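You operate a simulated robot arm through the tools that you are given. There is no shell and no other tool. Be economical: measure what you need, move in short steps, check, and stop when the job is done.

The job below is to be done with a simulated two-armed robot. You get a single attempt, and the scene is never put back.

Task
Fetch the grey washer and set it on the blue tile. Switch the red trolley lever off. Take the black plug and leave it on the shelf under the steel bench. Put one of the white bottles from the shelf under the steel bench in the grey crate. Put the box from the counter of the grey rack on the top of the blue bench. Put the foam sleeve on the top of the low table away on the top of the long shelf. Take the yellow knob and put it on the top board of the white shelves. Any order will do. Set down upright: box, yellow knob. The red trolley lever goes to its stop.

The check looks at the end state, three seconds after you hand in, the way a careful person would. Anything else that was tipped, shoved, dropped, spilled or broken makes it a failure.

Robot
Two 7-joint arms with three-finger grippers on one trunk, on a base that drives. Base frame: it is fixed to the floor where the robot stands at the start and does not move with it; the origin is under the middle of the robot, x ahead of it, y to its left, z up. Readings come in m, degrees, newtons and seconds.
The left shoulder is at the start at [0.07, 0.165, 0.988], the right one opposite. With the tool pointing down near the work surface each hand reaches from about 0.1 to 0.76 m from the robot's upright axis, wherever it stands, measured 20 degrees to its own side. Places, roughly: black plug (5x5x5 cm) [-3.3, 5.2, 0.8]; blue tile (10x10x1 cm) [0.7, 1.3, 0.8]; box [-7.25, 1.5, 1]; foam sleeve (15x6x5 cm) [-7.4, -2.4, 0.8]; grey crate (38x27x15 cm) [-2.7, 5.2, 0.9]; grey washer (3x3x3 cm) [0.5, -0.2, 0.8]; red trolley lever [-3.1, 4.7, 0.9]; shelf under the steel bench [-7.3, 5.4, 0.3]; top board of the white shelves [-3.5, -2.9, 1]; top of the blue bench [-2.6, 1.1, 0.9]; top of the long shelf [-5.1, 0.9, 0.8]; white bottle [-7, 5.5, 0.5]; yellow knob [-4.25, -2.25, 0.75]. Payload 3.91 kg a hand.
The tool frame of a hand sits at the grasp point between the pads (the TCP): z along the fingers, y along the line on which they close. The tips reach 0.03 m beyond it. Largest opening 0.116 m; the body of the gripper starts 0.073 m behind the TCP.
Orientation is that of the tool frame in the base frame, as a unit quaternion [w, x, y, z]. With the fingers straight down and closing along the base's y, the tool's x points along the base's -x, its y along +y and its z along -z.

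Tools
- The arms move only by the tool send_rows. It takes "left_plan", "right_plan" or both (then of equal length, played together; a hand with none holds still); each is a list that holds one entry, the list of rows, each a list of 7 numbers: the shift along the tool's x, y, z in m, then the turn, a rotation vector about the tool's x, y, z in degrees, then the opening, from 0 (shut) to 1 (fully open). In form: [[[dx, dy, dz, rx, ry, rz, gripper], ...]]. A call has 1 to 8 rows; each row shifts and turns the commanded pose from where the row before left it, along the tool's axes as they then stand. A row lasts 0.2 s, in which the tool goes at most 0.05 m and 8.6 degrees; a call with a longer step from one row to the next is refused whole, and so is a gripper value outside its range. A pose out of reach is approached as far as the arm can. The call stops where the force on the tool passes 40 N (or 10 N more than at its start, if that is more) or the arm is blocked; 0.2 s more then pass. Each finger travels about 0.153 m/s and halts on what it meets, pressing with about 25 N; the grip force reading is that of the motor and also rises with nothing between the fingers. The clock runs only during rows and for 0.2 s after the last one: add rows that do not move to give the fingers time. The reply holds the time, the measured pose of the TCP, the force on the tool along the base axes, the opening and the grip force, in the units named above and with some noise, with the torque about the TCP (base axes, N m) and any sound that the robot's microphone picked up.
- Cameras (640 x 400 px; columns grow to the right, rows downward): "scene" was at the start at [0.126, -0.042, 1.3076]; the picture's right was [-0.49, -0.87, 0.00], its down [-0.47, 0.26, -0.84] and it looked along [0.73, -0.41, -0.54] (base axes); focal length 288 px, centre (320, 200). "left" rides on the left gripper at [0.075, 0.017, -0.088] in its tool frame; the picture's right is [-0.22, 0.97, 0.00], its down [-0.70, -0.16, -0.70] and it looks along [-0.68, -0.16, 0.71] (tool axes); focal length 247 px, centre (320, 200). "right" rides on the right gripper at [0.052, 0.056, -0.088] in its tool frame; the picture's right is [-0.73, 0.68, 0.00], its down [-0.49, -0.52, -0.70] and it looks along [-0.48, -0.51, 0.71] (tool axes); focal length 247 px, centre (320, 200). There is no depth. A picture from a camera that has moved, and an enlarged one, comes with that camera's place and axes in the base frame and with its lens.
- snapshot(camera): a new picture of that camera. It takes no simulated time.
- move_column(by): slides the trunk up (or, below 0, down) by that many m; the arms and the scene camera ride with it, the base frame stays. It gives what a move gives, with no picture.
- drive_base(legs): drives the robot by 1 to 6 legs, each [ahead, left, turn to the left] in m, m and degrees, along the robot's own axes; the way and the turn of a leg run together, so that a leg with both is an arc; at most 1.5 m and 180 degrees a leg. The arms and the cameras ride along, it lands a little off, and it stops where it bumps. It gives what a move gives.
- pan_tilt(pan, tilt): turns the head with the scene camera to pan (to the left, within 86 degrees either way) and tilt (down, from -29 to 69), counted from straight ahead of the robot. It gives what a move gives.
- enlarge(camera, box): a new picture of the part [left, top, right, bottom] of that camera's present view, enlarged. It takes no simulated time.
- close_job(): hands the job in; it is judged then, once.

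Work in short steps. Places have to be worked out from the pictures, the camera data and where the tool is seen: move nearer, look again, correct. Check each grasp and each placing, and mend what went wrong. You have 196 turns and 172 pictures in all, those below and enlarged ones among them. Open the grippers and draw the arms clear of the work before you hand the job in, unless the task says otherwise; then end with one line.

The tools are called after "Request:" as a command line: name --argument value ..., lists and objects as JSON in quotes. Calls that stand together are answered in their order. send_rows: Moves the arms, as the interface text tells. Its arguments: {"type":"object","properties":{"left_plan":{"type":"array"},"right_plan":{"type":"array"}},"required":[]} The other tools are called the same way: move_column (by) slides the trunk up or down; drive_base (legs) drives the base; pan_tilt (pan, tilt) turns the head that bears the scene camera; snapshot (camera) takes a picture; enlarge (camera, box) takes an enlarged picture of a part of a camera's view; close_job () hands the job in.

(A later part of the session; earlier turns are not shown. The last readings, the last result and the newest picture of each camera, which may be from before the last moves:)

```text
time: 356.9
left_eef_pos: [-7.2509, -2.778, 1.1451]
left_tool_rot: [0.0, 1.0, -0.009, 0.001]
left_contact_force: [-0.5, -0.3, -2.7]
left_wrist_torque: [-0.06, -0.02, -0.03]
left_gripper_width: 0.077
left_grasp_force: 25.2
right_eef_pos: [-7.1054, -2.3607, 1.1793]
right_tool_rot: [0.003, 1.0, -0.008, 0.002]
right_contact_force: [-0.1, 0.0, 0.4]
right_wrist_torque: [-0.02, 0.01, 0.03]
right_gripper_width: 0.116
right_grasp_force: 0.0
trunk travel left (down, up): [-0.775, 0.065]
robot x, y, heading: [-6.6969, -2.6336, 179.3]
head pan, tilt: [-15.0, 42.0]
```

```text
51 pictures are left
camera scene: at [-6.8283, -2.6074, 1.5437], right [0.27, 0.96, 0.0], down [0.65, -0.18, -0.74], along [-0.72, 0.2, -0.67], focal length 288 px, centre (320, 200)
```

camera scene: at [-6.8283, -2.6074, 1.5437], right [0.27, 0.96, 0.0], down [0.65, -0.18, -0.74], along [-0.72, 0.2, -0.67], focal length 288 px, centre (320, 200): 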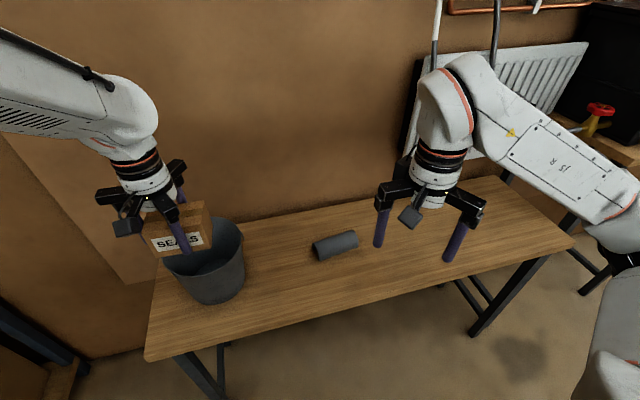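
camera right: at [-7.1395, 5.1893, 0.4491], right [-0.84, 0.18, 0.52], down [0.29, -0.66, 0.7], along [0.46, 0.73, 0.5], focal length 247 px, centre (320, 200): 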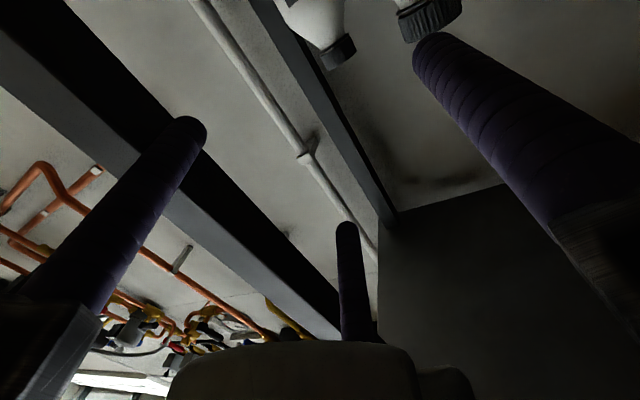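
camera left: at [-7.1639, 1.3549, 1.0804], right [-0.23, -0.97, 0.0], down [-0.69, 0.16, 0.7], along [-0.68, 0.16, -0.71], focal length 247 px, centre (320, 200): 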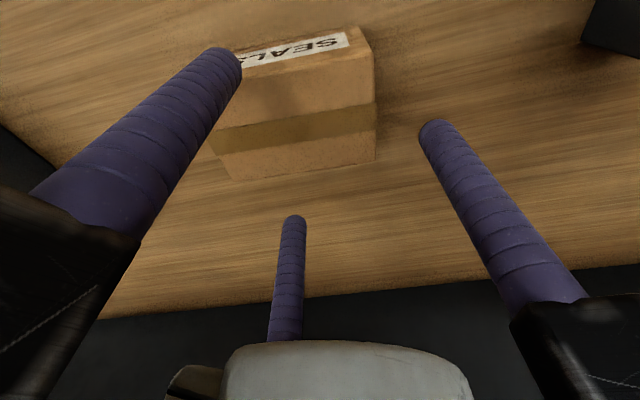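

The foam tube is centred at (-7.40,-2.395), axis along y, ~5.5 cm thick. I yaw the right hand 90° so it clamps across x.

Request:
send_rows --right_plan '[[[0, 0, 0, 0, 0, 8.5, 1], [0, 0, 0, 0, 0, 8.5, 1], [0, 0, 0, 0, 0, 8.5, 1], [0, 0, 0, 0, 0, 8.5, 1], [0, 0, 0, 0, 0, 8.5, 1], [0, 0, 0, 0, 0, 8.5, 1], [0, 0, 0, 0, 0, 8.5, 1], [0, 0, 0, 0, 0, 8.5, 1]]]'

Request:
send_rows --right_plan '[[[0, 0, 0, 0, 0, 7.3, 1], [0, 0, 0, 0, 0, 7.3, 1], [0, 0, 0, 0, 0, 7.3, 1], [0, 0, 0, 0, 0, 0, 1]]]'

```text
time: 358.8
left_eef_pos: [-7.2501, -2.7771, 1.1455]
left_tool_rot: [0.0, 1.0, -0.009, 0.001]
left_contact_force: [1.3, -0.2, -1.9]
left_wrist_torque: [-0.05, -0.04, 0.0]
left_gripper_width: 0.0768
left_grasp_force: 24.7
right_eef_pos: [-7.2337, -1.9975, 1.1555]
right_tool_rot: [0.002, 0.826, -0.563, 0.003]
right_contact_force: [0.2, -0.1, 0.3]
right_wrist_torque: [-0.01, 0.0, 0.01]
right_gripper_width: 0.116
right_grasp_force: 0.1
right hand out of reach, approached as far as the arm can: row 1, 2, 3, 4, 5, 6, 7, 8
trunk travel left (down, up): [-0.775, 0.065]
robot x, y, heading: [-6.6942, -2.6342, 179.3]
head pan, tilt: [-15.0, 42.0]
```

```text
time: 359.8
left_eef_pos: [-7.2484, -2.7767, 1.1451]
left_tool_rot: [0.0, 1.0, -0.009, 0.0]
left_contact_force: [0.1, 0.1, -2.4]
left_wrist_torque: [-0.03, 0.02, 0.01]
left_gripper_width: 0.0771
left_grasp_force: 24.5
right_eef_pos: [-7.2709, -1.9105, 1.1563]
right_tool_rot: [0.001, -0.702, 0.712, -0.005]
right_contact_force: [-0.2, -0.8, -0.6]
right_wrist_torque: [-0.02, 0.0, -0.02]
right_gripper_width: 0.1162
right_grasp_force: 0.2
right hand out of reach, approached as far as the arm can: row 1, 2, 3
trunk travel left (down, up): [-0.775, 0.065]
robot x, y, heading: [-6.696, -2.631, 179.4]
head pan, tilt: [-15.0, 42.0]
```

That yaw strains the wrist; by the 3-finger symmetry a net 30° yaw does as well. I rotate back 60° while moving back.

Request:
send_rows --right_plan '[[[0.03, 0, 0, 0, 0, -7.5, 1], [0.03, 0, 0, 0, 0, -7.5, 1], [0.03, 0, 0, 0, 0, -7.5, 1], [0.03, 0, 0, 0, 0, -7.5, 1], [0.03, 0.01, 0, 0, 0, -7.5, 1], [0.02, 0.02, 0, 0, 0, -7.5, 1], [0.02, 0.02, 0, 0, 0, -7.5, 1], [0.02, 0.02, 0, 0, 0, -7.5, 1]]]'

Request:
snapshot --camera "scene"

```text
time: 361.6
left_eef_pos: [-7.2492, -2.7786, 1.1445]
left_tool_rot: [-0.001, 1.0, -0.009, 0.0]
left_contact_force: [-0.1, -0.6, -2.5]
left_wrist_torque: [-0.02, -0.02, 0.0]
left_gripper_width: 0.0766
left_grasp_force: 24.7
right_eef_pos: [-7.2475, -2.145, 1.1574]
right_tool_rot: [0.0, 0.965, -0.263, 0.001]
right_contact_force: [0.5, -0.2, 0.4]
right_wrist_torque: [0.03, -0.04, 0.04]
right_gripper_width: 0.1157
right_grasp_force: 0.1
trunk travel left (down, up): [-0.775, 0.065]
robot x, y, heading: [-6.6943, -2.6328, 179.4]
head pan, tilt: [-15.0, 42.0]
```

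```text
50 pictures are left
camera scene: at [-6.8274, -2.6084, 1.5438], right [0.27, 0.96, 0.0], down [0.64, -0.18, -0.74], along [-0.72, 0.2, -0.67], focal length 288 px, centre (320, 200)
```

scene: 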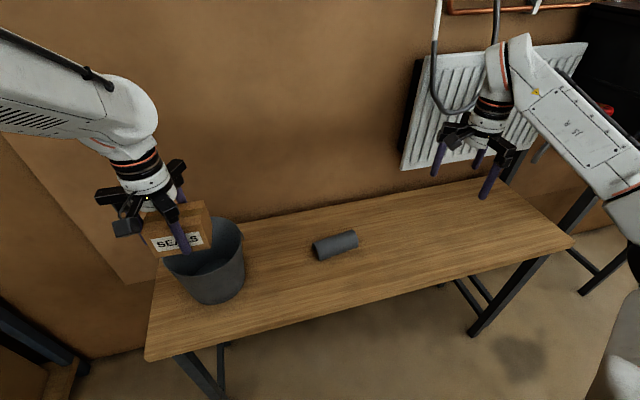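

Yaw is now a clean 30°. I drive 5 cm ahead and bring the right hand over the tube.

Request:
drive_base --legs '[[0.05, 0, 0]]'

Request:
send_rows --right_plan '[[[0.0047, 0.0456, 0, 0, 0, 0, 1], [0.0047, 0.0456, 0, 0, 0, 0, 1], [0.0047, 0.0456, 0, 0, 0, 0, 1], [0.0047, 0.0456, 0, 0, 0, 0, 1], [0.0047, 0.0456, 0, 0, 0, 0, 1], [0.0047, 0.0456, 0, 0, 0, 0, 1], [0, 0, 0.05, 0, 0, 0, 1], [0, 0, 0.05, 0, 0, 0, 1]]]'

Request:
send_rows --right_plan '[[[0, 0, 0.05, 0, 0, 0, 1], [0, 0, 0.05, 0, 0, 0, 1], [0, 0, 0, 0, 0, 0, 1]]]'

Request:
snapshot --camera "right"

Request:
enlarge --camera "scene" --box '[260, 160, 420, 280]'

```text
time: 362.5
left_eef_pos: [-7.2934, -2.7768, 1.1494]
left_tool_rot: [0.0, 1.0, -0.009, -0.002]
left_contact_force: [0.8, 0.2, -2.3]
left_wrist_torque: [0.01, 0.07, 0.0]
left_gripper_width: 0.0765
left_grasp_force: 25.0
right_eef_pos: [-7.2905, -2.1428, 1.1609]
right_tool_rot: [0.002, 0.964, -0.267, -0.002]
right_contact_force: [0.8, 0.1, -0.1]
right_wrist_torque: [0.03, 0.04, 0.01]
right_gripper_width: 0.1161
right_grasp_force: 0.1
trunk travel left (down, up): [-0.775, 0.065]
robot x, y, heading: [-6.7442, -2.6297, 179.5]
head pan, tilt: [-15.0, 42.0]
```

```text
time: 364.3
left_eef_pos: [-7.2994, -2.7757, 1.1462]
left_tool_rot: [0.0, 1.0, -0.009, 0.0]
left_contact_force: [-0.5, 0.5, -2.5]
left_wrist_torque: [-0.03, -0.02, 0.01]
left_gripper_width: 0.0768
left_grasp_force: 25.4
right_eef_pos: [-7.4257, -2.3857, 1.0583]
right_tool_rot: [0.002, 0.964, -0.266, 0.001]
right_contact_force: [-0.4, 0.7, -0.3]
right_wrist_torque: [-0.02, -0.03, -0.02]
right_gripper_width: 0.1162
right_grasp_force: 0.1
right hand out of reach, approached as far as the arm can: row 5, 6
trunk travel left (down, up): [-0.775, 0.065]
robot x, y, heading: [-6.7416, -2.6304, 179.3]
head pan, tilt: [-15.0, 42.0]
```

```text
time: 365.1
left_eef_pos: [-7.2987, -2.7776, 1.1467]
left_tool_rot: [0.0, 1.0, -0.009, -0.002]
left_contact_force: [-0.6, -0.3, -2.4]
left_wrist_torque: [-0.02, 0.05, -0.01]
left_gripper_width: 0.0768
left_grasp_force: 25.0
right_eef_pos: [-7.427, -2.3821, 0.9632]
right_tool_rot: [-0.003, 0.964, -0.264, 0.003]
right_contact_force: [0.5, 0.1, 0.9]
right_wrist_torque: [-0.02, 0.01, 0.01]
right_gripper_width: 0.116
right_grasp_force: 0.1
right hand out of reach, approached as far as the arm can: row 2
trunk travel left (down, up): [-0.775, 0.065]
robot x, y, heading: [-6.7401, -2.6296, 179.4]
head pan, tilt: [-15.0, 42.0]
```

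```text
49 pictures are left
camera right: at [-7.4107, -2.4577, 1.0524], right [-0.98, -0.21, -0.01], down [-0.16, 0.7, 0.7], along [-0.14, 0.69, -0.71], focal length 247 px, centre (320, 200)
```

right: 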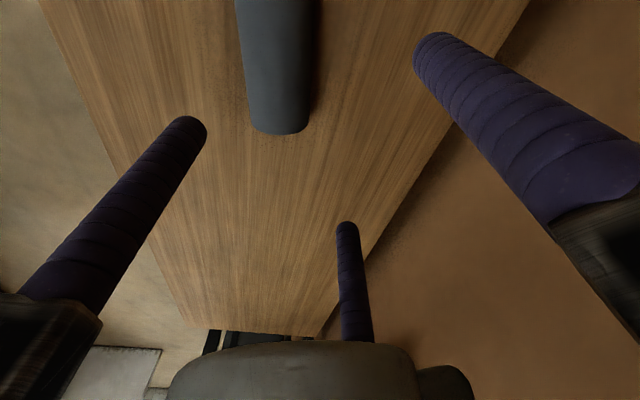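

```text
3.33 times, centred on (340, 220) of scene
camera zoom: at [-6.8749, -2.6071, 1.5439], right [0.27, 0.96, 0.0], down [0.64, -0.18, -0.74], along [-0.72, 0.2, -0.67], focal length 958 px, centre (253, 133)
```

zoom: 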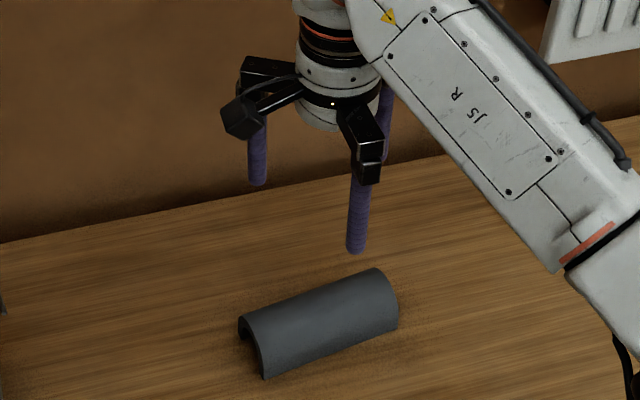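

The sleeve is a U-shaped half shell centred at x≈-7.395. I adjust the hand by 2 cm and descend around it.

Request:
send_rows --right_plan '[[[0.023, 0.004, 0, 0, 0, 0, 1], [0, 0, 0.035, 0, 0, 0, 1], [0, 0, 0.035, 0, 0, 0, 1], [0, 0, 0.035, 0, 0, 0, 1], [0, 0, 0, 0, 0, 0, 1]]]'

Request:
enlarge --camera "scene" --box '[260, 160, 420, 280]'

```text
time: 366.3
left_eef_pos: [-7.2973, -2.7763, 1.1454]
left_tool_rot: [0.001, 1.0, -0.009, 0.0]
left_contact_force: [-0.5, -0.2, -2.4]
left_wrist_torque: [-0.01, 0.0, 0.0]
left_gripper_width: 0.0765
left_grasp_force: 25.5
right_eef_pos: [-7.4063, -2.4078, 0.9327]
right_tool_rot: [-0.014, 0.966, -0.259, 0.011]
right_contact_force: [-0.1, -0.2, -0.3]
right_wrist_torque: [-0.02, 0.0, -0.02]
right_gripper_width: 0.1161
right_grasp_force: 0.1
right hand out of reach, approached as far as the arm can: row 2, 3, 4
trunk travel left (down, up): [-0.775, 0.065]
robot x, y, heading: [-6.7449, -2.6305, 179.4]
head pan, tilt: [-15.0, 42.0]
```

```text
3.33 times, centred on (340, 220) of scene
camera zoom: at [-6.8762, -2.6066, 1.5437], right [0.27, 0.96, 0.0], down [0.64, -0.18, -0.74], along [-0.71, 0.2, -0.67], focal length 958 px, centre (253, 133)
```

zoom: 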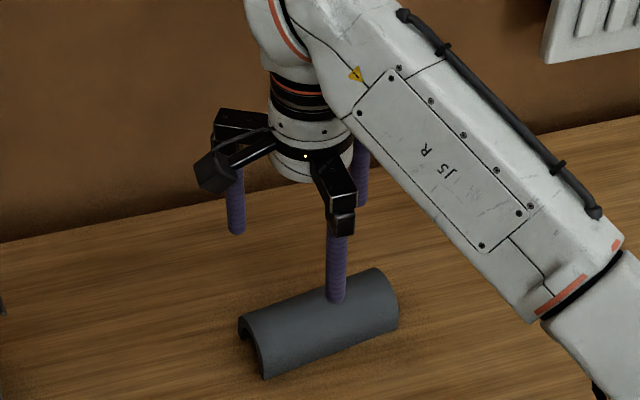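

The arm can't get lower at this trunk height. I raise the right command 0.1 m and the left hand 0.1 m, then lower the trunk 0.12 m.

Request:
send_rows --left_plan '[[[0, 0, -0.035, 0, 0, 0, 0], [0, 0, -0.035, 0, 0, 0, 0], [0, 0, -0.03, 0, 0, 0, 0], [0, 0, 0, 0, 0, 0, 0]]]' --right_plan '[[[0, 0, -0.04, 0, 0, 0, 1], [0, 0, -0.03, 0, 0, 0, 1], [0, 0, -0.03, 0, 0, 0, 1], [0, 0, 0, 0, 0, 0, 1]]]'

```text
time: 367.3
left_eef_pos: [-7.2969, -2.7758, 1.2467]
left_tool_rot: [-0.001, 1.0, -0.01, 0.0]
left_contact_force: [0.3, 0.1, -1.6]
left_wrist_torque: [0.0, 0.01, 0.0]
left_gripper_width: 0.0767
left_grasp_force: 24.6
right_eef_pos: [-7.4082, -2.4062, 1.0306]
right_tool_rot: [0.002, 0.964, -0.265, 0.001]
right_contact_force: [0.7, 0.4, -0.6]
right_wrist_torque: [-0.01, -0.05, 0.01]
right_gripper_width: 0.116
right_grasp_force: 0.1
trunk travel left (down, up): [-0.775, 0.065]
robot x, y, heading: [-6.7424, -2.6294, 179.1]
head pan, tilt: [-15.0, 42.0]
```

Now the trunk goes down 0.15 m and I check the alignment.

Request:
move_column --by -0.15

Request:
enlarge --camera "scene" --box '[240, 100, 400, 240]'

Request:
snapshot --camera "right"

```text
time: 369.0
left_eef_pos: [-7.2973, -2.7753, 1.0963]
left_tool_rot: [0.0, 1.0, -0.009, -0.001]
left_contact_force: [0.4, -0.6, -3.0]
left_wrist_torque: [-0.01, 0.01, -0.01]
left_gripper_width: 0.0768
left_grasp_force: 24.8
right_eef_pos: [-7.4069, -2.4063, 0.8814]
right_tool_rot: [0.002, 0.964, -0.265, 0.001]
right_contact_force: [0.1, 1.0, 0.2]
right_wrist_torque: [0.03, 0.03, 0.0]
right_gripper_width: 0.1158
right_grasp_force: 0.0
trunk travel left (down, up): [-0.625, 0.215]
robot x, y, heading: [-6.7412, -2.6312, 179.3]
head pan, tilt: [-15.0, 42.0]
```

```text
2.86 times, centred on (320, 170) of scene
camera zoom: at [-6.8757, -2.6067, 1.3939], right [0.27, 0.96, 0.0], down [0.64, -0.18, -0.74], along [-0.72, 0.2, -0.67], focal length 822 px, centre (320, 286)
```

zoom: 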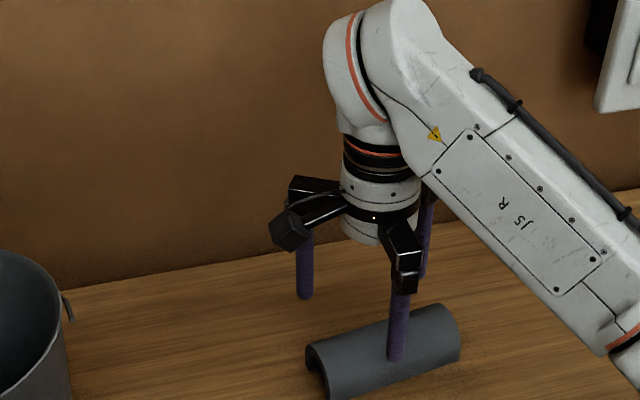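

```text
45 pictures are left
camera right: at [-7.3899, -2.4811, 0.9706], right [-0.98, -0.21, 0.0], down [-0.15, 0.7, 0.7], along [-0.15, 0.68, -0.72], focal length 247 px, centre (320, 200)
```

right: 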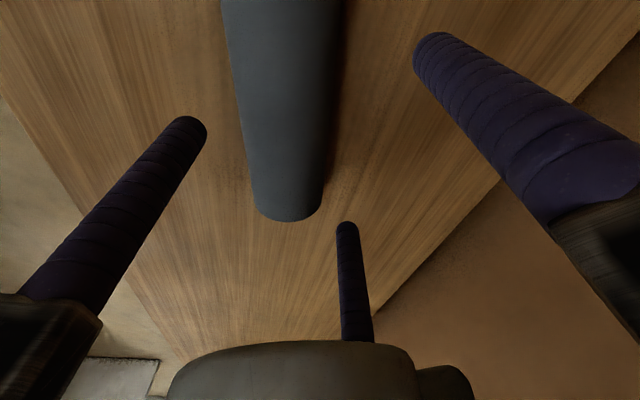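

The sleeve lies well between the fingers. I descend 6 cm and close.

Request:
send_rows --right_plan '[[[0, 0, 0.025, 0, 0, 0, 1], [0, 0, 0.025, 0, 0, 0, 1], [0, 0, 0.012, 0, 0, 0, 1], [0, 0, 0, 0, 0, 0, 0.85], [0, 0, 0, 0, 0, 0, 0.7], [0, 0, 0, 0, 0, 0, 0.5], [0, 0, 0, 0, 0, 0, 0.4], [0, 0, 0, 0, 0, 0, 0.4]]]'

Request:
enlarge --camera "scene" --box '[240, 100, 400, 240]'

```text
time: 369.8
left_eef_pos: [-7.2961, -2.7735, 1.0978]
left_tool_rot: [0.0, 1.0, -0.01, 0.0]
left_contact_force: [-0.3, 0.6, -3.1]
left_wrist_torque: [-0.08, -0.07, -0.01]
left_gripper_width: 0.0767
left_grasp_force: 25.1
right_eef_pos: [-7.4104, -2.4049, 0.8308]
right_tool_rot: [0.007, 0.964, -0.266, -0.006]
right_contact_force: [8.4, 2.3, 24.9]
right_wrist_torque: [0.01, -1.77, 0.38]
right_gripper_width: 0.1028
right_grasp_force: 4.5
trunk travel left (down, up): [-0.625, 0.215]
robot x, y, heading: [-6.7422, -2.6337, 179.1]
head pan, tilt: [-15.0, 42.0]
stopped in row 4 (right hand): the force on the tool passed its limit at 52 N (the readings are from after the stop); the commanded pose is now the measured one
```

```text
2.86 times, centred on (320, 170) of scene
camera zoom: at [-6.8744, -2.6066, 1.3941], right [0.27, 0.96, 0.0], down [0.64, -0.18, -0.74], along [-0.72, 0.2, -0.67], focal length 822 px, centre (320, 286)
```

zoom: 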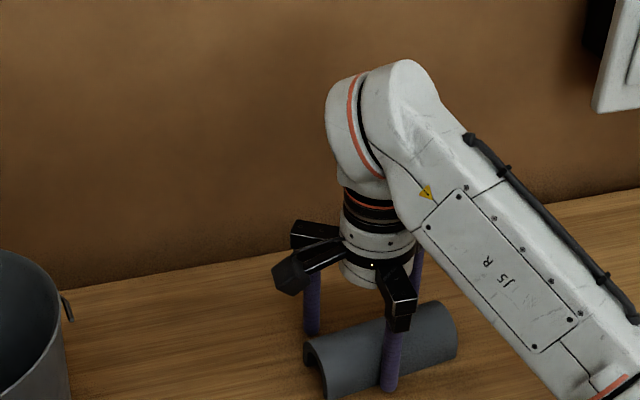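

Fingers touch the table (z≈0.80). I lift 4 mm and close on the sleeve.

Request:
send_rows --right_plan '[[[0, 0, -0.004, 0, 0, 0, 0.88], [0, 0, 0, 0, 0, 0, 0.75], [0, 0, 0, 0, 0, 0, 0.6], [0, 0, 0, 0, 0, 0, 0.5], [0, 0, 0, 0, 0, 0, 0.5]]]'

Request:
enlarge --camera "scene" --box '[240, 100, 400, 240]'

```text
time: 371.0
left_eef_pos: [-7.2968, -2.7748, 1.0974]
left_tool_rot: [-0.001, 1.0, -0.009, 0.0]
left_contact_force: [-0.1, -0.1, -3.4]
left_wrist_torque: [-0.02, 0.0, -0.01]
left_gripper_width: 0.0766
left_grasp_force: 25.4
right_eef_pos: [-7.4114, -2.4047, 0.8326]
right_tool_rot: [0.006, 0.964, -0.266, -0.004]
right_contact_force: [-0.9, 1.7, 0.3]
right_wrist_torque: [-0.03, -0.03, -0.03]
right_gripper_width: 0.0815
right_grasp_force: 25.0
trunk travel left (down, up): [-0.625, 0.215]
robot x, y, heading: [-6.7418, -2.6327, 179.0]
head pan, tilt: [-15.0, 42.0]
```

```text
2.86 times, centred on (320, 170) of scene
camera zoom: at [-6.876, -2.6065, 1.3937], right [0.27, 0.96, 0.0], down [0.64, -0.18, -0.74], along [-0.71, 0.2, -0.67], focal length 822 px, centre (320, 286)
```

zoom: 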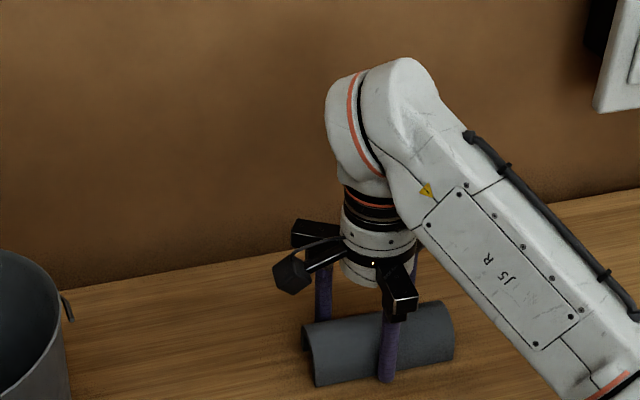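

Gripped at 8.2 cm opening with 25 N. I lift and retract it.

Request:
send_rows --right_plan '[[[0, 0, -0.02, 0, 0, 0, 0.5], [0, 0, -0.04, 0, 0, 0, 0.5], [0, 0, -0.05, 0, 0, 0, 0.5], [0, 0, -0.05, 0, 0, 0, 0.5], [0, 0, -0.05, 0, 0, 0, 0.5], [0.03, 0, -0.03, 0, 0, 0, 0.5], [0.04, 0, 0, 0, 0, 0, 0.5], [0.04, 0, 0, 0, 0, 0, 0.5]]]'

Request:
drive_base --legs '[[-0.5, 0, 0], [0, 0, -90]]'

Request:
pan_tilt --pan -30 --tilt 20

Request:
snapshot --camera "scene"

```text
time: 372.8
left_eef_pos: [-7.297, -2.7737, 1.0969]
left_tool_rot: [0.0, 1.0, -0.01, -0.001]
left_contact_force: [0.2, 0.5, -2.4]
left_wrist_torque: [-0.03, 0.03, 0.0]
left_gripper_width: 0.0768
left_grasp_force: 25.3
right_eef_pos: [-7.4343, -2.3887, 1.067]
right_tool_rot: [0.005, 0.964, -0.264, -0.004]
right_contact_force: [0.3, -0.5, 0.1]
right_wrist_torque: [-0.03, -0.01, -0.02]
right_gripper_width: 0.0812
right_grasp_force: 25.0
right hand out of reach, approached as far as the arm can: row 3, 4, 5, 6, 7, 8
trunk travel left (down, up): [-0.625, 0.215]
robot x, y, heading: [-6.7425, -2.6326, 179.5]
head pan, tilt: [-15.0, 42.0]
```

```text
time: 379.7
left_eef_pos: [-6.371, -2.0829, 1.0971]
left_tool_rot: [0.0, -0.691, 0.723, -0.001]
left_contact_force: [0.1, -0.1, -2.6]
left_wrist_torque: [0.01, 0.04, 0.0]
left_gripper_width: 0.0768
left_grasp_force: 25.0
right_eef_pos: [-5.9814, -1.955, 1.0675]
right_tool_rot: [-0.001, -0.484, 0.875, 0.006]
right_contact_force: [-0.1, -0.2, -0.6]
right_wrist_torque: [0.04, 0.02, -0.03]
right_gripper_width: 0.081
right_grasp_force: 24.9
trunk travel left (down, up): [-0.625, 0.215]
robot x, y, heading: [-6.2438, -2.6383, 87.5]
head pan, tilt: [-15.0, 42.0]
```

```text
time: 380.5
left_eef_pos: [-6.372, -2.0824, 1.0964]
left_tool_rot: [-0.001, -0.69, 0.723, 0.0]
left_contact_force: [0.0, -0.3, -2.4]
left_wrist_torque: [-0.01, 0.06, 0.01]
left_gripper_width: 0.0767
left_grasp_force: 25.3
right_eef_pos: [-5.9812, -1.955, 1.0659]
right_tool_rot: [-0.002, -0.484, 0.875, 0.006]
right_contact_force: [0.0, 0.2, 0.2]
right_wrist_torque: [0.01, -0.01, -0.02]
right_gripper_width: 0.0814
right_grasp_force: 24.5
trunk travel left (down, up): [-0.625, 0.215]
robot x, y, heading: [-6.2397, -2.6408, 87.6]
head pan, tilt: [-30.0, 20.0]
```

```text
42 pictures are left
camera scene: at [-6.1932, -2.5094, 1.428], right [0.85, -0.53, 0.0], down [-0.18, -0.29, -0.94], along [0.5, 0.79, -0.34], focal length 288 px, centre (320, 200)
```

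scene: 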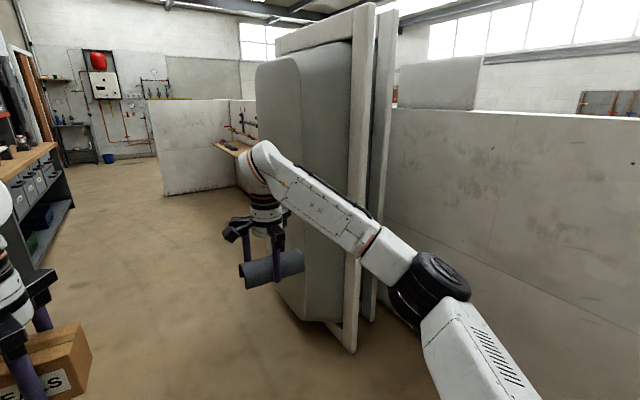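

The long shelf's wooden top is visible in the bay behind the tall panel, opening to the corridor. I drive north to y≈0.85 and turn to face east.

Request:
drive_base --legs '[[1.5, 0.15, 2.4], [1.5, 0, 0], [0.5, 0, 0], [0, 0, -90]]'

Request:
pan_tilt --pan 0 --tilt 25

Request:
snapshot --camera "scene"

```text
refused: leg 1 is longer than a leg can be; nothing moved
```

```text
time: 381.5
left_eef_pos: [-6.3712, -2.0837, 1.0974]
left_tool_rot: [0.0, -0.691, 0.723, 0.0]
left_contact_force: [-0.8, -0.4, -2.6]
left_wrist_torque: [0.01, 0.02, -0.02]
left_gripper_width: 0.0766
left_grasp_force: 24.4
right_eef_pos: [-5.9812, -1.9549, 1.0674]
right_tool_rot: [-0.002, -0.484, 0.875, 0.006]
right_contact_force: [0.0, 0.9, -0.1]
right_wrist_torque: [-0.02, -0.01, 0.0]
right_gripper_width: 0.0811
right_grasp_force: 25.3
trunk travel left (down, up): [-0.625, 0.215]
robot x, y, heading: [-6.2453, -2.6367, 87.6]
head pan, tilt: [0.0, 25.0]
```

```text
41 pictures are left
camera scene: at [-6.2391, -2.4962, 1.42], right [1.0, -0.04, 0.0], down [-0.02, -0.42, -0.91], along [0.04, 0.91, -0.42], focal length 288 px, centre (320, 200)
```

scene: 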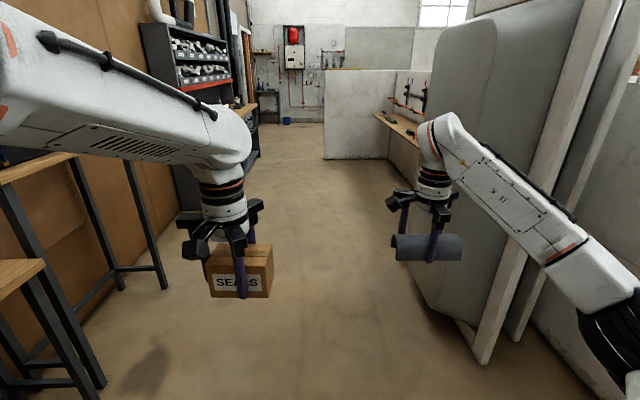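

The first leg was slightly too long; nothing moved. I send it again with shorter legs.

Request:
drive_base --legs '[[0, 0.12, 2.4], [1.45, 0, 0], [1.45, 0, 0], [0.6, 0, 0], [0, 0, -90]]'

Request:
snapshot --camera "scene"

```text
time: 403.4
left_eef_pos: [-5.864, 1.0226, 1.0973]
left_tool_rot: [0.0, 0.016, 1.0, 0.0]
left_contact_force: [-0.6, 0.4, -2.1]
left_wrist_torque: [0.04, -0.04, 0.03]
left_gripper_width: 0.0766
left_grasp_force: 24.2
right_eef_pos: [-5.7313, 0.6338, 1.0678]
right_tool_rot: [0.003, 0.27, 0.963, 0.005]
right_contact_force: [-0.8, 0.9, -0.6]
right_wrist_torque: [-0.01, 0.02, 0.03]
right_gripper_width: 0.0813
right_grasp_force: 25.3
trunk travel left (down, up): [-0.625, 0.215]
robot x, y, heading: [-6.4179, 0.8841, -1.6]
head pan, tilt: [0.0, 25.0]
```

```text
40 pictures are left
camera scene: at [-6.2792, 0.884, 1.42], right [-0.03, -1.0, 0.0], down [-0.42, 0.01, -0.91], along [0.91, -0.02, -0.42], focal length 288 px, centre (320, 200)
```

scene: 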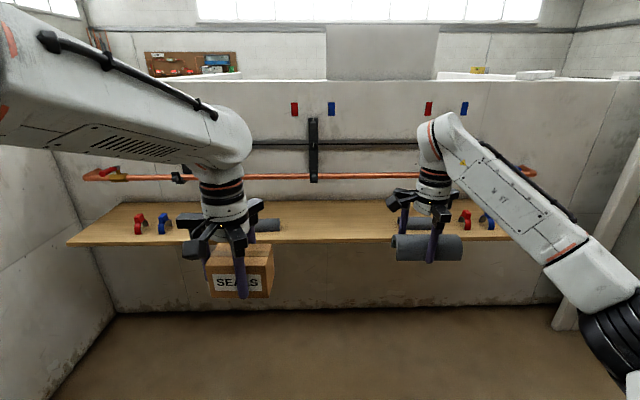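

The long shelf plank spans x≈-5.33..-5.0 at z≈0.8; there is free space right of centre. I drive ahead 0.53 m and look down.

Request:
drive_base --legs '[[0.53, 0, 1.6]]'

Request:
pan_tilt --pan -10 --tilt 35

Request:
snapshot --camera "scene"

```text
time: 406.4
left_eef_pos: [-5.3428, 1.026, 1.0976]
left_tool_rot: [-0.001, 0.005, 1.0, 0.0]
left_contact_force: [-0.4, 0.1, -2.7]
left_wrist_torque: [0.0, 0.03, 0.01]
left_gripper_width: 0.0766
left_grasp_force: 24.7
right_eef_pos: [-5.2023, 0.6415, 1.0677]
right_tool_rot: [0.004, 0.26, 0.966, 0.007]
right_contact_force: [0.1, -0.8, -0.1]
right_wrist_torque: [0.0, 0.01, 0.02]
right_gripper_width: 0.0814
right_grasp_force: 25.3
trunk travel left (down, up): [-0.625, 0.215]
robot x, y, heading: [-5.8939, 0.8808, -0.4]
head pan, tilt: [0.0, 25.0]
```

```text
time: 407.2
left_eef_pos: [-5.3442, 1.0267, 1.0978]
left_tool_rot: [0.0, 0.004, 1.0, -0.001]
left_contact_force: [0.8, 0.5, -2.4]
left_wrist_torque: [0.05, 0.0, 0.02]
left_gripper_width: 0.0767
left_grasp_force: 25.1
right_eef_pos: [-5.202, 0.6413, 1.0673]
right_tool_rot: [0.004, 0.259, 0.966, 0.005]
right_contact_force: [0.3, 0.7, -0.6]
right_wrist_torque: [-0.02, -0.02, -0.02]
right_gripper_width: 0.0815
right_grasp_force: 24.6
trunk travel left (down, up): [-0.625, 0.215]
robot x, y, heading: [-5.8974, 0.8804, -0.2]
head pan, tilt: [-10.0, 35.0]
```

```text
39 pictures are left
camera scene: at [-5.7606, 0.8639, 1.4043], right [-0.18, -0.98, 0.0], down [-0.56, 0.1, -0.82], along [0.81, -0.15, -0.57], focal length 288 px, centre (320, 200)
```

scene: 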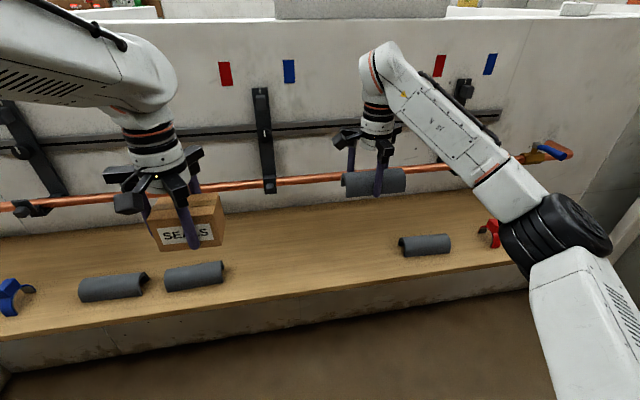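

Free space on the plank is y≈0.53..1.0. I move the right hand to y≈0.76 and lower.

Request:
send_rows --right_plan '[[[0.0197, 0.034, 0, 0, 0, 0, 0.5], [0.0197, 0.034, 0, 0, 0, 0, 0.5], [0.0197, 0.034, 0, 0, 0, 0, 0.5], [0, 0, 0.045, 0, 0, 0, 0.5], [0, 0, 0.045, 0, 0, 0, 0.5], [0, 0, 0.045, 0, 0, 0, 0.5], [0, 0, 0.03, 0, 0, 0, 0.5], [0, 0, 0, 0, 0, 0, 0.5]]]'

Request:
snapshot --camera "scene"

```text
time: 409.0
left_eef_pos: [-5.3429, 1.0263, 1.0981]
left_tool_rot: [0.001, 0.005, 1.0, 0.0]
left_contact_force: [-0.5, 0.1, -2.8]
left_wrist_torque: [0.04, 0.02, -0.03]
left_gripper_width: 0.0766
left_grasp_force: 25.1
right_eef_pos: [-5.1637, 0.7483, 0.9072]
right_tool_rot: [0.004, 0.259, 0.966, 0.005]
right_contact_force: [-0.9, -0.1, 0.7]
right_wrist_torque: [0.0, 0.0, 0.0]
right_gripper_width: 0.0811
right_grasp_force: 25.0
right hand out of reach, approached as far as the arm can: row 1, 2, 3
trunk travel left (down, up): [-0.625, 0.215]
robot x, y, heading: [-5.8943, 0.8784, -0.2]
head pan, tilt: [-10.0, 35.0]
```

```text
38 pictures are left
camera scene: at [-5.7613, 0.8641, 1.4043], right [-0.18, -0.98, 0.0], down [-0.56, 0.1, -0.82], along [0.81, -0.15, -0.57], focal length 288 px, centre (320, 200)
```

scene: 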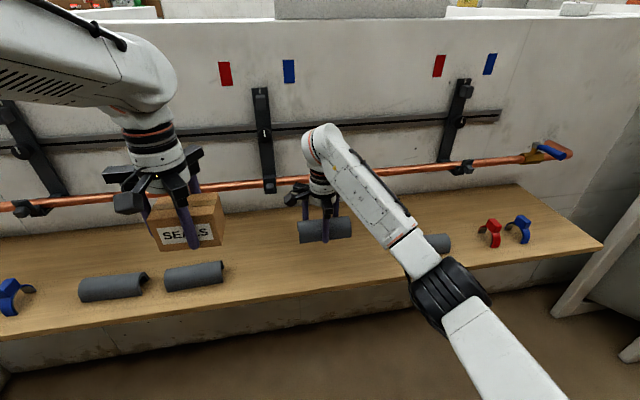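

I pull it 2 cm toward me to stay off the pipe and descend gently to contact.

Request:
send_rows --right_plan '[[[0.0173, -0.01, 0.02, 0, 0, 0, 0.5], [0, 0, 0.02, 0, 0, 0, 0.5], [0, 0, 0.012, 0, 0, 0, 0.5], [0, 0, 0.008, 0, 0, 0, 0.5], [0, 0, 0.006, 0, 0, 0, 0.5], [0, 0, 0, 0, 0, 0, 0.5]]]'

Request:
enlarge --camera "scene" --box '[250, 160, 410, 300]'

```text
time: 410.4
left_eef_pos: [-5.343, 1.0265, 1.0973]
left_tool_rot: [0.0, 0.005, 1.0, 0.0]
left_contact_force: [0.7, 0.0, -3.2]
left_wrist_torque: [0.03, 0.0, 0.03]
left_gripper_width: 0.0767
left_grasp_force: 25.0
right_eef_pos: [-5.1828, 0.7463, 0.841]
right_tool_rot: [0.003, 0.259, 0.966, 0.006]
right_contact_force: [0.3, 0.2, 0.5]
right_wrist_torque: [0.04, 0.0, 0.01]
right_gripper_width: 0.0811
right_grasp_force: 24.5
trunk travel left (down, up): [-0.625, 0.215]
robot x, y, heading: [-5.896, 0.8747, -0.3]
head pan, tilt: [-10.0, 35.0]
```

```text
2.86 times, centred on (330, 230) of scene
camera zoom: at [-5.761, 0.8638, 1.4043], right [-0.18, -0.98, 0.0], down [-0.56, 0.1, -0.82], along [0.81, -0.15, -0.57], focal length 822 px, centre (291, 114)
```

zoom: 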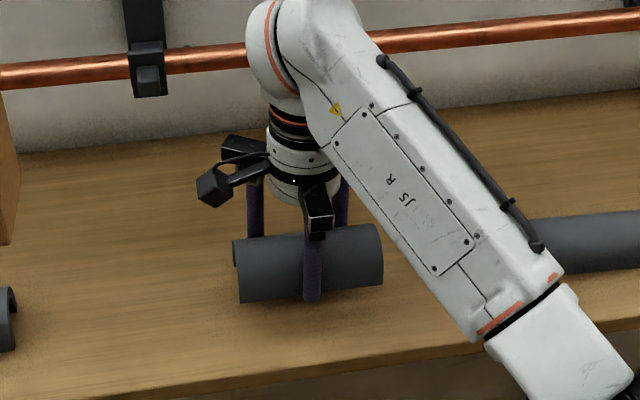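

Nearly down. A few more millimetres.

Request:
send_rows --right_plan '[[[0, 0, 0.004, 0, 0, 0, 0.5], [0, 0, 0.004, 0, 0, 0, 0.5], [0, 0, 0.004, 0, 0, 0, 0.5], [0, 0, 0, 0, 0, 0, 0.5]]]'

```text
time: 411.4
left_eef_pos: [-5.3436, 1.026, 1.0973]
left_tool_rot: [0.0, 0.005, 1.0, -0.001]
left_contact_force: [0.4, -0.7, -2.7]
left_wrist_torque: [0.02, 0.02, 0.0]
left_gripper_width: 0.0767
left_grasp_force: 25.0
right_eef_pos: [-5.1862, 0.7475, 0.8316]
right_tool_rot: [0.003, 0.258, 0.966, 0.002]
right_contact_force: [-0.2, 0.0, 1.0]
right_wrist_torque: [-0.02, -0.02, 0.01]
right_gripper_width: 0.0814
right_grasp_force: 25.0
right hand out of reach, approached as far as the arm can: row 3
trunk travel left (down, up): [-0.625, 0.215]
robot x, y, heading: [-5.895, 0.8751, -0.3]
head pan, tilt: [-10.0, 35.0]
```

Arm limit again; I lower the trunk 1 cm and check force.

Request:
move_column --by -0.01

Request:
enlarge --camera "scene" --box '[290, 210, 390, 290]'

```text
time: 411.9
left_eef_pos: [-5.344, 1.0258, 1.0875]
left_tool_rot: [0.001, 0.005, 1.0, 0.0]
left_contact_force: [-0.6, -0.7, -2.9]
left_wrist_torque: [0.02, 0.02, 0.0]
left_gripper_width: 0.0766
left_grasp_force: 24.5
right_eef_pos: [-5.1855, 0.7466, 0.8225]
right_tool_rot: [0.002, 0.258, 0.966, 0.002]
right_contact_force: [-0.2, 0.5, -0.2]
right_wrist_torque: [-0.02, 0.01, 0.01]
right_gripper_width: 0.0815
right_grasp_force: 25.3
trunk travel left (down, up): [-0.615, 0.225]
robot x, y, heading: [-5.8929, 0.8806, -0.4]
head pan, tilt: [-10.0, 35.0]
```

```text
5.00 times, centred on (340, 250) of scene
camera zoom: at [-5.7609, 0.8639, 1.3942], right [-0.18, -0.98, 0.0], down [-0.56, 0.1, -0.82], along [0.81, -0.15, -0.57], focal length 1438 px, centre (220, -50)
```

zoom: 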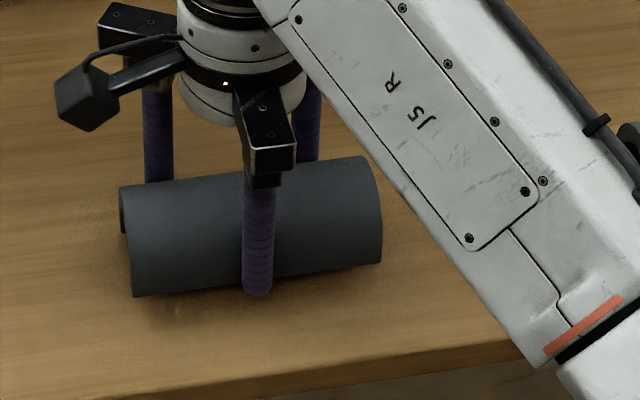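

Still a small gap. I lower another 1 cm, then again.

Request:
move_column --by -0.01

Request:
move_column --by -0.007

```text
time: 412.5
left_eef_pos: [-5.344, 1.0261, 1.0768]
left_tool_rot: [0.001, 0.005, 1.0, 0.0]
left_contact_force: [-0.2, -0.5, -2.5]
left_wrist_torque: [0.02, 0.0, -0.01]
left_gripper_width: 0.0767
left_grasp_force: 25.0
right_eef_pos: [-5.186, 0.7454, 0.8106]
right_tool_rot: [0.002, 0.258, 0.966, 0.001]
right_contact_force: [1.3, 0.0, -0.7]
right_wrist_torque: [0.0, -0.01, 0.0]
right_gripper_width: 0.0817
right_grasp_force: 25.4
trunk travel left (down, up): [-0.605, 0.235]
robot x, y, heading: [-5.8951, 0.88, -0.1]
head pan, tilt: [-10.0, 35.0]
```

```text
time: 413.1
left_eef_pos: [-5.3457, 1.0271, 1.0717]
left_tool_rot: [0.001, 0.005, 1.0, 0.0]
left_contact_force: [-0.5, 0.1, -2.5]
left_wrist_torque: [0.02, -0.01, 0.01]
left_gripper_width: 0.0765
left_grasp_force: 24.9
right_eef_pos: [-5.186, 0.7468, 0.8107]
right_tool_rot: [0.006, 0.258, 0.966, 0.004]
right_contact_force: [6.3, -1.8, 29.6]
right_wrist_torque: [0.76, 1.08, 0.05]
right_gripper_width: 0.0812
right_grasp_force: 25.1
trunk travel left (down, up): [-0.598, 0.242]
robot x, y, heading: [-5.8949, 0.8783, -0.3]
head pan, tilt: [-10.0, 35.0]
```

Contact made (30 N). I ease up 3 mm, open, and raise the hand.

Request:
send_rows --right_plan '[[[0, 0, -0.004, 0, 0, 0, 0.7], [0, 0, 0, 0, 0, 0, 0.85], [0, 0, 0, 0, 0, 0, 1], [0, 0, 0, 0, 0, 0, 1], [0, 0, -0.03, 0, 0, 0, 1], [0, 0, -0.05, 0, 0, 0, 1], [0, 0, -0.05, 0, 0, 0, 1], [0, 0, -0.05, 0, 0, 0, 1]]]'

Request:
snapshot --camera "scene"

```text
time: 414.9
left_eef_pos: [-5.3435, 1.0285, 1.0709]
left_tool_rot: [0.001, 0.005, 1.0, 0.001]
left_contact_force: [-0.2, 0.4, -2.5]
left_wrist_torque: [0.07, -0.06, 0.0]
left_gripper_width: 0.0763
left_grasp_force: 24.7
right_eef_pos: [-5.1674, 0.7433, 0.9856]
right_tool_rot: [0.002, 0.257, 0.966, 0.002]
right_contact_force: [0.0, 0.5, -0.5]
right_wrist_torque: [-0.01, -0.05, 0.02]
right_gripper_width: 0.1159
right_grasp_force: 0.0
right hand out of reach, approached as far as the arm can: row 7, 8
trunk travel left (down, up): [-0.598, 0.242]
robot x, y, heading: [-5.8954, 0.8797, -0.2]
head pan, tilt: [-10.0, 35.0]
```

```text
35 pictures are left
camera scene: at [-5.7626, 0.8647, 1.3773], right [-0.18, -0.98, 0.0], down [-0.56, 0.1, -0.82], along [0.81, -0.15, -0.57], focal length 288 px, centre (320, 200)
```

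scene: 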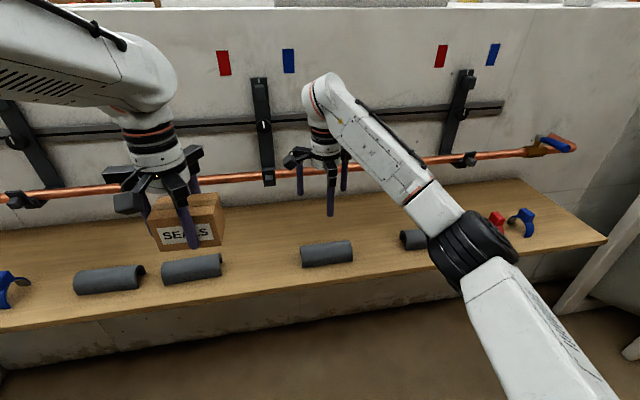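

Foam sleeve placed. I raise the trunk, back out, and drive south around toward the knob area (right hand free, box still in the left).

Request:
move_column --by 0.16

Request:
drive_base --legs '[[-0.52, 0, 0], [0, 0, -90], [1.45, 0, 0], [1.45, 0, 0], [0, 0, 90]]'

Request:
pan_tilt --pan 0 --tilt 15

Request:
snapshot --camera "scene"

```text
time: 416.7
left_eef_pos: [-5.3429, 1.0263, 1.2291]
left_tool_rot: [0.001, 0.005, 1.0, 0.0]
left_contact_force: [-0.6, 0.1, -2.4]
left_wrist_torque: [0.07, -0.01, -0.01]
left_gripper_width: 0.0768
left_grasp_force: 24.6
right_eef_pos: [-5.1666, 0.7429, 1.1445]
right_tool_rot: [0.002, 0.257, 0.966, 0.003]
right_contact_force: [0.1, -0.8, 0.1]
right_wrist_torque: [0.03, 0.01, 0.0]
right_gripper_width: 0.116
right_grasp_force: 0.1
trunk travel left (down, up): [-0.758, 0.082]
robot x, y, heading: [-5.8966, 0.8804, -0.2]
head pan, tilt: [-10.0, 35.0]
```

```text
time: 441.3
left_eef_pos: [-5.7259, -1.914, 1.2283]
left_tool_rot: [0.001, -0.013, 1.0, 0.0]
left_contact_force: [0.0, 0.2, -3.0]
left_wrist_torque: [0.04, -0.02, -0.04]
left_gripper_width: 0.0766
left_grasp_force: 25.1
right_eef_pos: [-5.538, -2.1902, 1.1435]
right_tool_rot: [0.001, 0.239, 0.971, 0.002]
right_contact_force: [0.8, 0.6, -0.1]
right_wrist_torque: [-0.01, 0.0, 0.06]
right_gripper_width: 0.116
right_grasp_force: 0.1
trunk travel left (down, up): [-0.758, 0.082]
robot x, y, heading: [-6.2754, -2.0834, 1.7]
head pan, tilt: [-10.0, 35.0]
```

```text
time: 442.2
left_eef_pos: [-5.7248, -1.9131, 1.2298]
left_tool_rot: [0.001, -0.014, 1.0, 0.0]
left_contact_force: [-0.2, -0.8, -2.7]
left_wrist_torque: [0.02, -0.02, 0.01]
left_gripper_width: 0.0765
left_grasp_force: 25.1
right_eef_pos: [-5.5388, -2.1913, 1.1436]
right_tool_rot: [0.002, 0.24, 0.971, 0.002]
right_contact_force: [-0.5, -1.0, 0.0]
right_wrist_torque: [0.0, 0.0, -0.03]
right_gripper_width: 0.1161
right_grasp_force: 0.1
trunk travel left (down, up): [-0.758, 0.082]
robot x, y, heading: [-6.2732, -2.0799, 1.8]
head pan, tilt: [0.0, 15.0]
```

```text
34 pictures are left
camera scene: at [-6.1305, -2.0755, 1.5692], right [0.03, -1.0, 0.0], down [-0.26, -0.01, -0.97], along [0.97, 0.03, -0.26], focal length 288 px, centre (320, 200)
```

scene: 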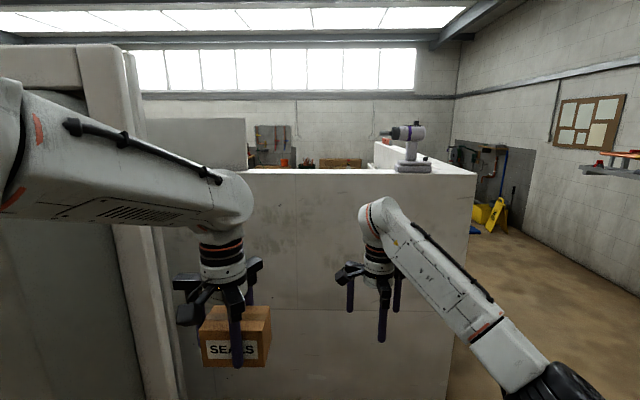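

A white partition stands ahead up to y≈-2.9. I go around its south end: strafe right 1.35 m, ahead 1.4 m, and look left/ahead.

Request:
drive_base --legs '[[0, -1.35, -1.5], [1.4, 0, 0]]'

Request:
pan_tilt --pan 20 --tilt 20

Request:
snapshot --camera "scene"

```text
time: 455.2
left_eef_pos: [-4.3018, -3.2198, 1.2299]
left_tool_rot: [0.0, 0.002, 1.0, -0.001]
left_contact_force: [0.2, 0.6, -2.7]
left_wrist_torque: [0.0, 0.02, 0.02]
left_gripper_width: 0.0769
left_grasp_force: 25.0
right_eef_pos: [-4.1231, -3.5031, 1.1439]
right_tool_rot: [0.002, 0.253, 0.967, 0.002]
right_contact_force: [-0.3, 0.2, 0.3]
right_wrist_torque: [0.0, 0.0, 0.03]
right_gripper_width: 0.1162
right_grasp_force: 0.1
trunk travel left (down, up): [-0.758, 0.082]
robot x, y, heading: [-4.8531, -3.3713, 0.0]
head pan, tilt: [0.0, 15.0]
```

```text
time: 456.1
left_eef_pos: [-4.2999, -3.2189, 1.2296]
left_tool_rot: [0.001, 0.002, 1.0, 0.0]
left_contact_force: [-0.2, -0.6, -3.6]
left_wrist_torque: [0.06, 0.0, -0.03]
left_gripper_width: 0.0768
left_grasp_force: 25.0
right_eef_pos: [-4.1214, -3.5029, 1.1445]
right_tool_rot: [0.002, 0.254, 0.967, 0.003]
right_contact_force: [-0.7, -0.2, -1.0]
right_wrist_torque: [0.04, 0.03, 0.0]
right_gripper_width: 0.1162
right_grasp_force: 0.1
trunk travel left (down, up): [-0.758, 0.082]
robot x, y, heading: [-4.8501, -3.3695, 0.1]
head pan, tilt: [20.0, 20.0]
```

```text
33 pictures are left
camera scene: at [-4.7162, -3.3381, 1.5611], right [0.34, -0.94, 0.0], down [-0.32, -0.12, -0.94], along [0.88, 0.32, -0.34], focal length 288 px, centre (320, 200)
```

scene: 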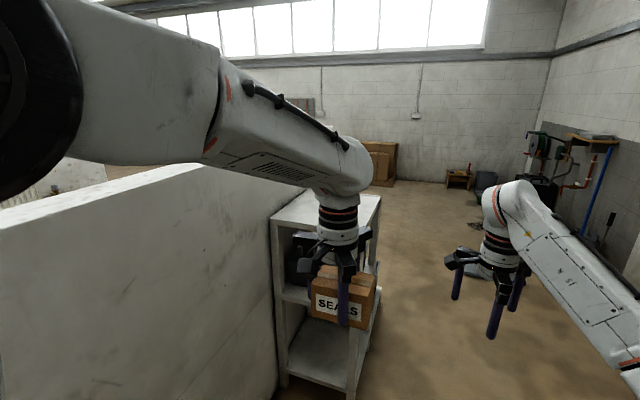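

The white shelf unit stands ahead-left. I drive east past it, turn north and look around for the knob and the blue bench.

Request:
drive_base --legs '[[1.45, 0, 0], [0.9, 0, 0], [0, 0, 90]]'

Request:
pan_tilt --pan 15 --tilt 18

Request:
snapshot --camera "scene"

Request:
pan_tilt --pan 75 --tilt 15

Request:
snapshot --camera "scene"

```text
time: 460.8
left_eef_pos: [-3.341, -3.1944, 1.227]
left_tool_rot: [-0.002, -0.015, 1.0, -0.002]
left_contact_force: [1.3, 0.7, -2.9]
left_wrist_torque: [-0.08, 0.05, 0.01]
left_gripper_width: 0.0766
left_grasp_force: 24.7
right_eef_pos: [-3.153, -3.4729, 1.1429]
right_tool_rot: [0.002, 0.238, 0.971, 0.0]
right_contact_force: [0.7, 1.6, 0.2]
right_wrist_torque: [-0.09, 0.06, 0.01]
right_gripper_width: 0.1159
right_grasp_force: 0.0
trunk travel left (down, up): [-0.758, 0.082]
robot x, y, heading: [-3.8934, -3.3736, 1.6]
head pan, tilt: [20.0, 20.0]
stopped in leg 1: the robot was blocked; the commanded pose is now the measured one
```

```text
time: 461.5
left_eef_pos: [-3.3411, -3.2002, 1.2276]
left_tool_rot: [-0.001, -0.014, 1.0, 0.0]
left_contact_force: [0.6, 0.9, -2.0]
left_wrist_torque: [-0.01, 0.05, -0.03]
left_gripper_width: 0.0768
left_grasp_force: 24.7
right_eef_pos: [-3.1526, -3.4791, 1.1432]
right_tool_rot: [0.002, 0.24, 0.971, 0.003]
right_contact_force: [-0.1, 0.1, -0.2]
right_wrist_torque: [0.0, 0.04, 0.0]
right_gripper_width: 0.1159
right_grasp_force: 0.1
trunk travel left (down, up): [-0.758, 0.082]
robot x, y, heading: [-3.8871, -3.3703, 1.5]
head pan, tilt: [15.0, 18.0]
```

```text
32 pictures are left
camera scene: at [-3.7494, -3.3394, 1.564], right [0.29, -0.96, 0.0], down [-0.3, -0.09, -0.95], along [0.91, 0.28, -0.31], focal length 288 px, centre (320, 200)
```

scene: 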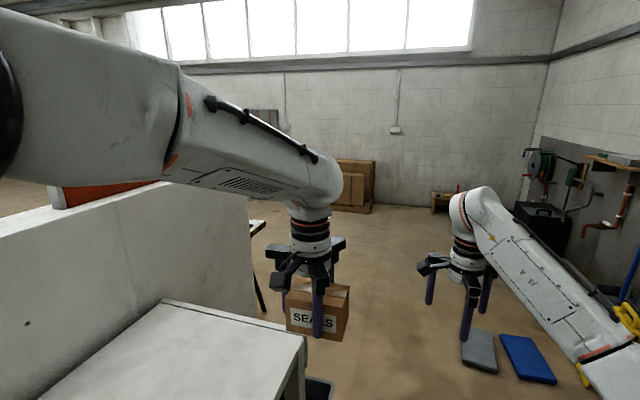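

```text
time: 462.8
left_eef_pos: [-3.3436, -3.2032, 1.2303]
left_tool_rot: [0.0, -0.014, 1.0, 0.0]
left_contact_force: [0.0, 0.0, -2.0]
left_wrist_torque: [0.04, 0.0, 0.0]
left_gripper_width: 0.0769
left_grasp_force: 24.6
right_eef_pos: [-3.1565, -3.4808, 1.1453]
right_tool_rot: [0.003, 0.239, 0.971, 0.003]
right_contact_force: [0.4, -0.4, -0.4]
right_wrist_torque: [-0.01, -0.01, 0.01]
right_gripper_width: 0.1159
right_grasp_force: 0.0
trunk travel left (down, up): [-0.758, 0.082]
robot x, y, heading: [-3.8957, -3.3704, 1.9]
head pan, tilt: [75.0, 15.0]
```

```text
31 pictures are left
camera scene: at [-3.8206, -3.2773, 1.5693], right [0.97, -0.23, 0.0], down [-0.06, -0.25, -0.97], along [0.22, 0.94, -0.26], focal length 288 px, centre (320, 200)
```

scene: 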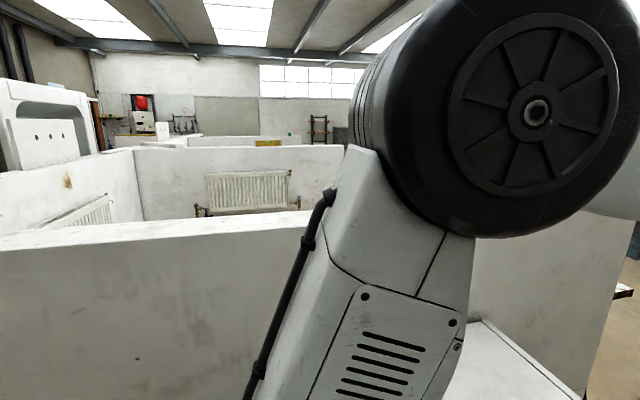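

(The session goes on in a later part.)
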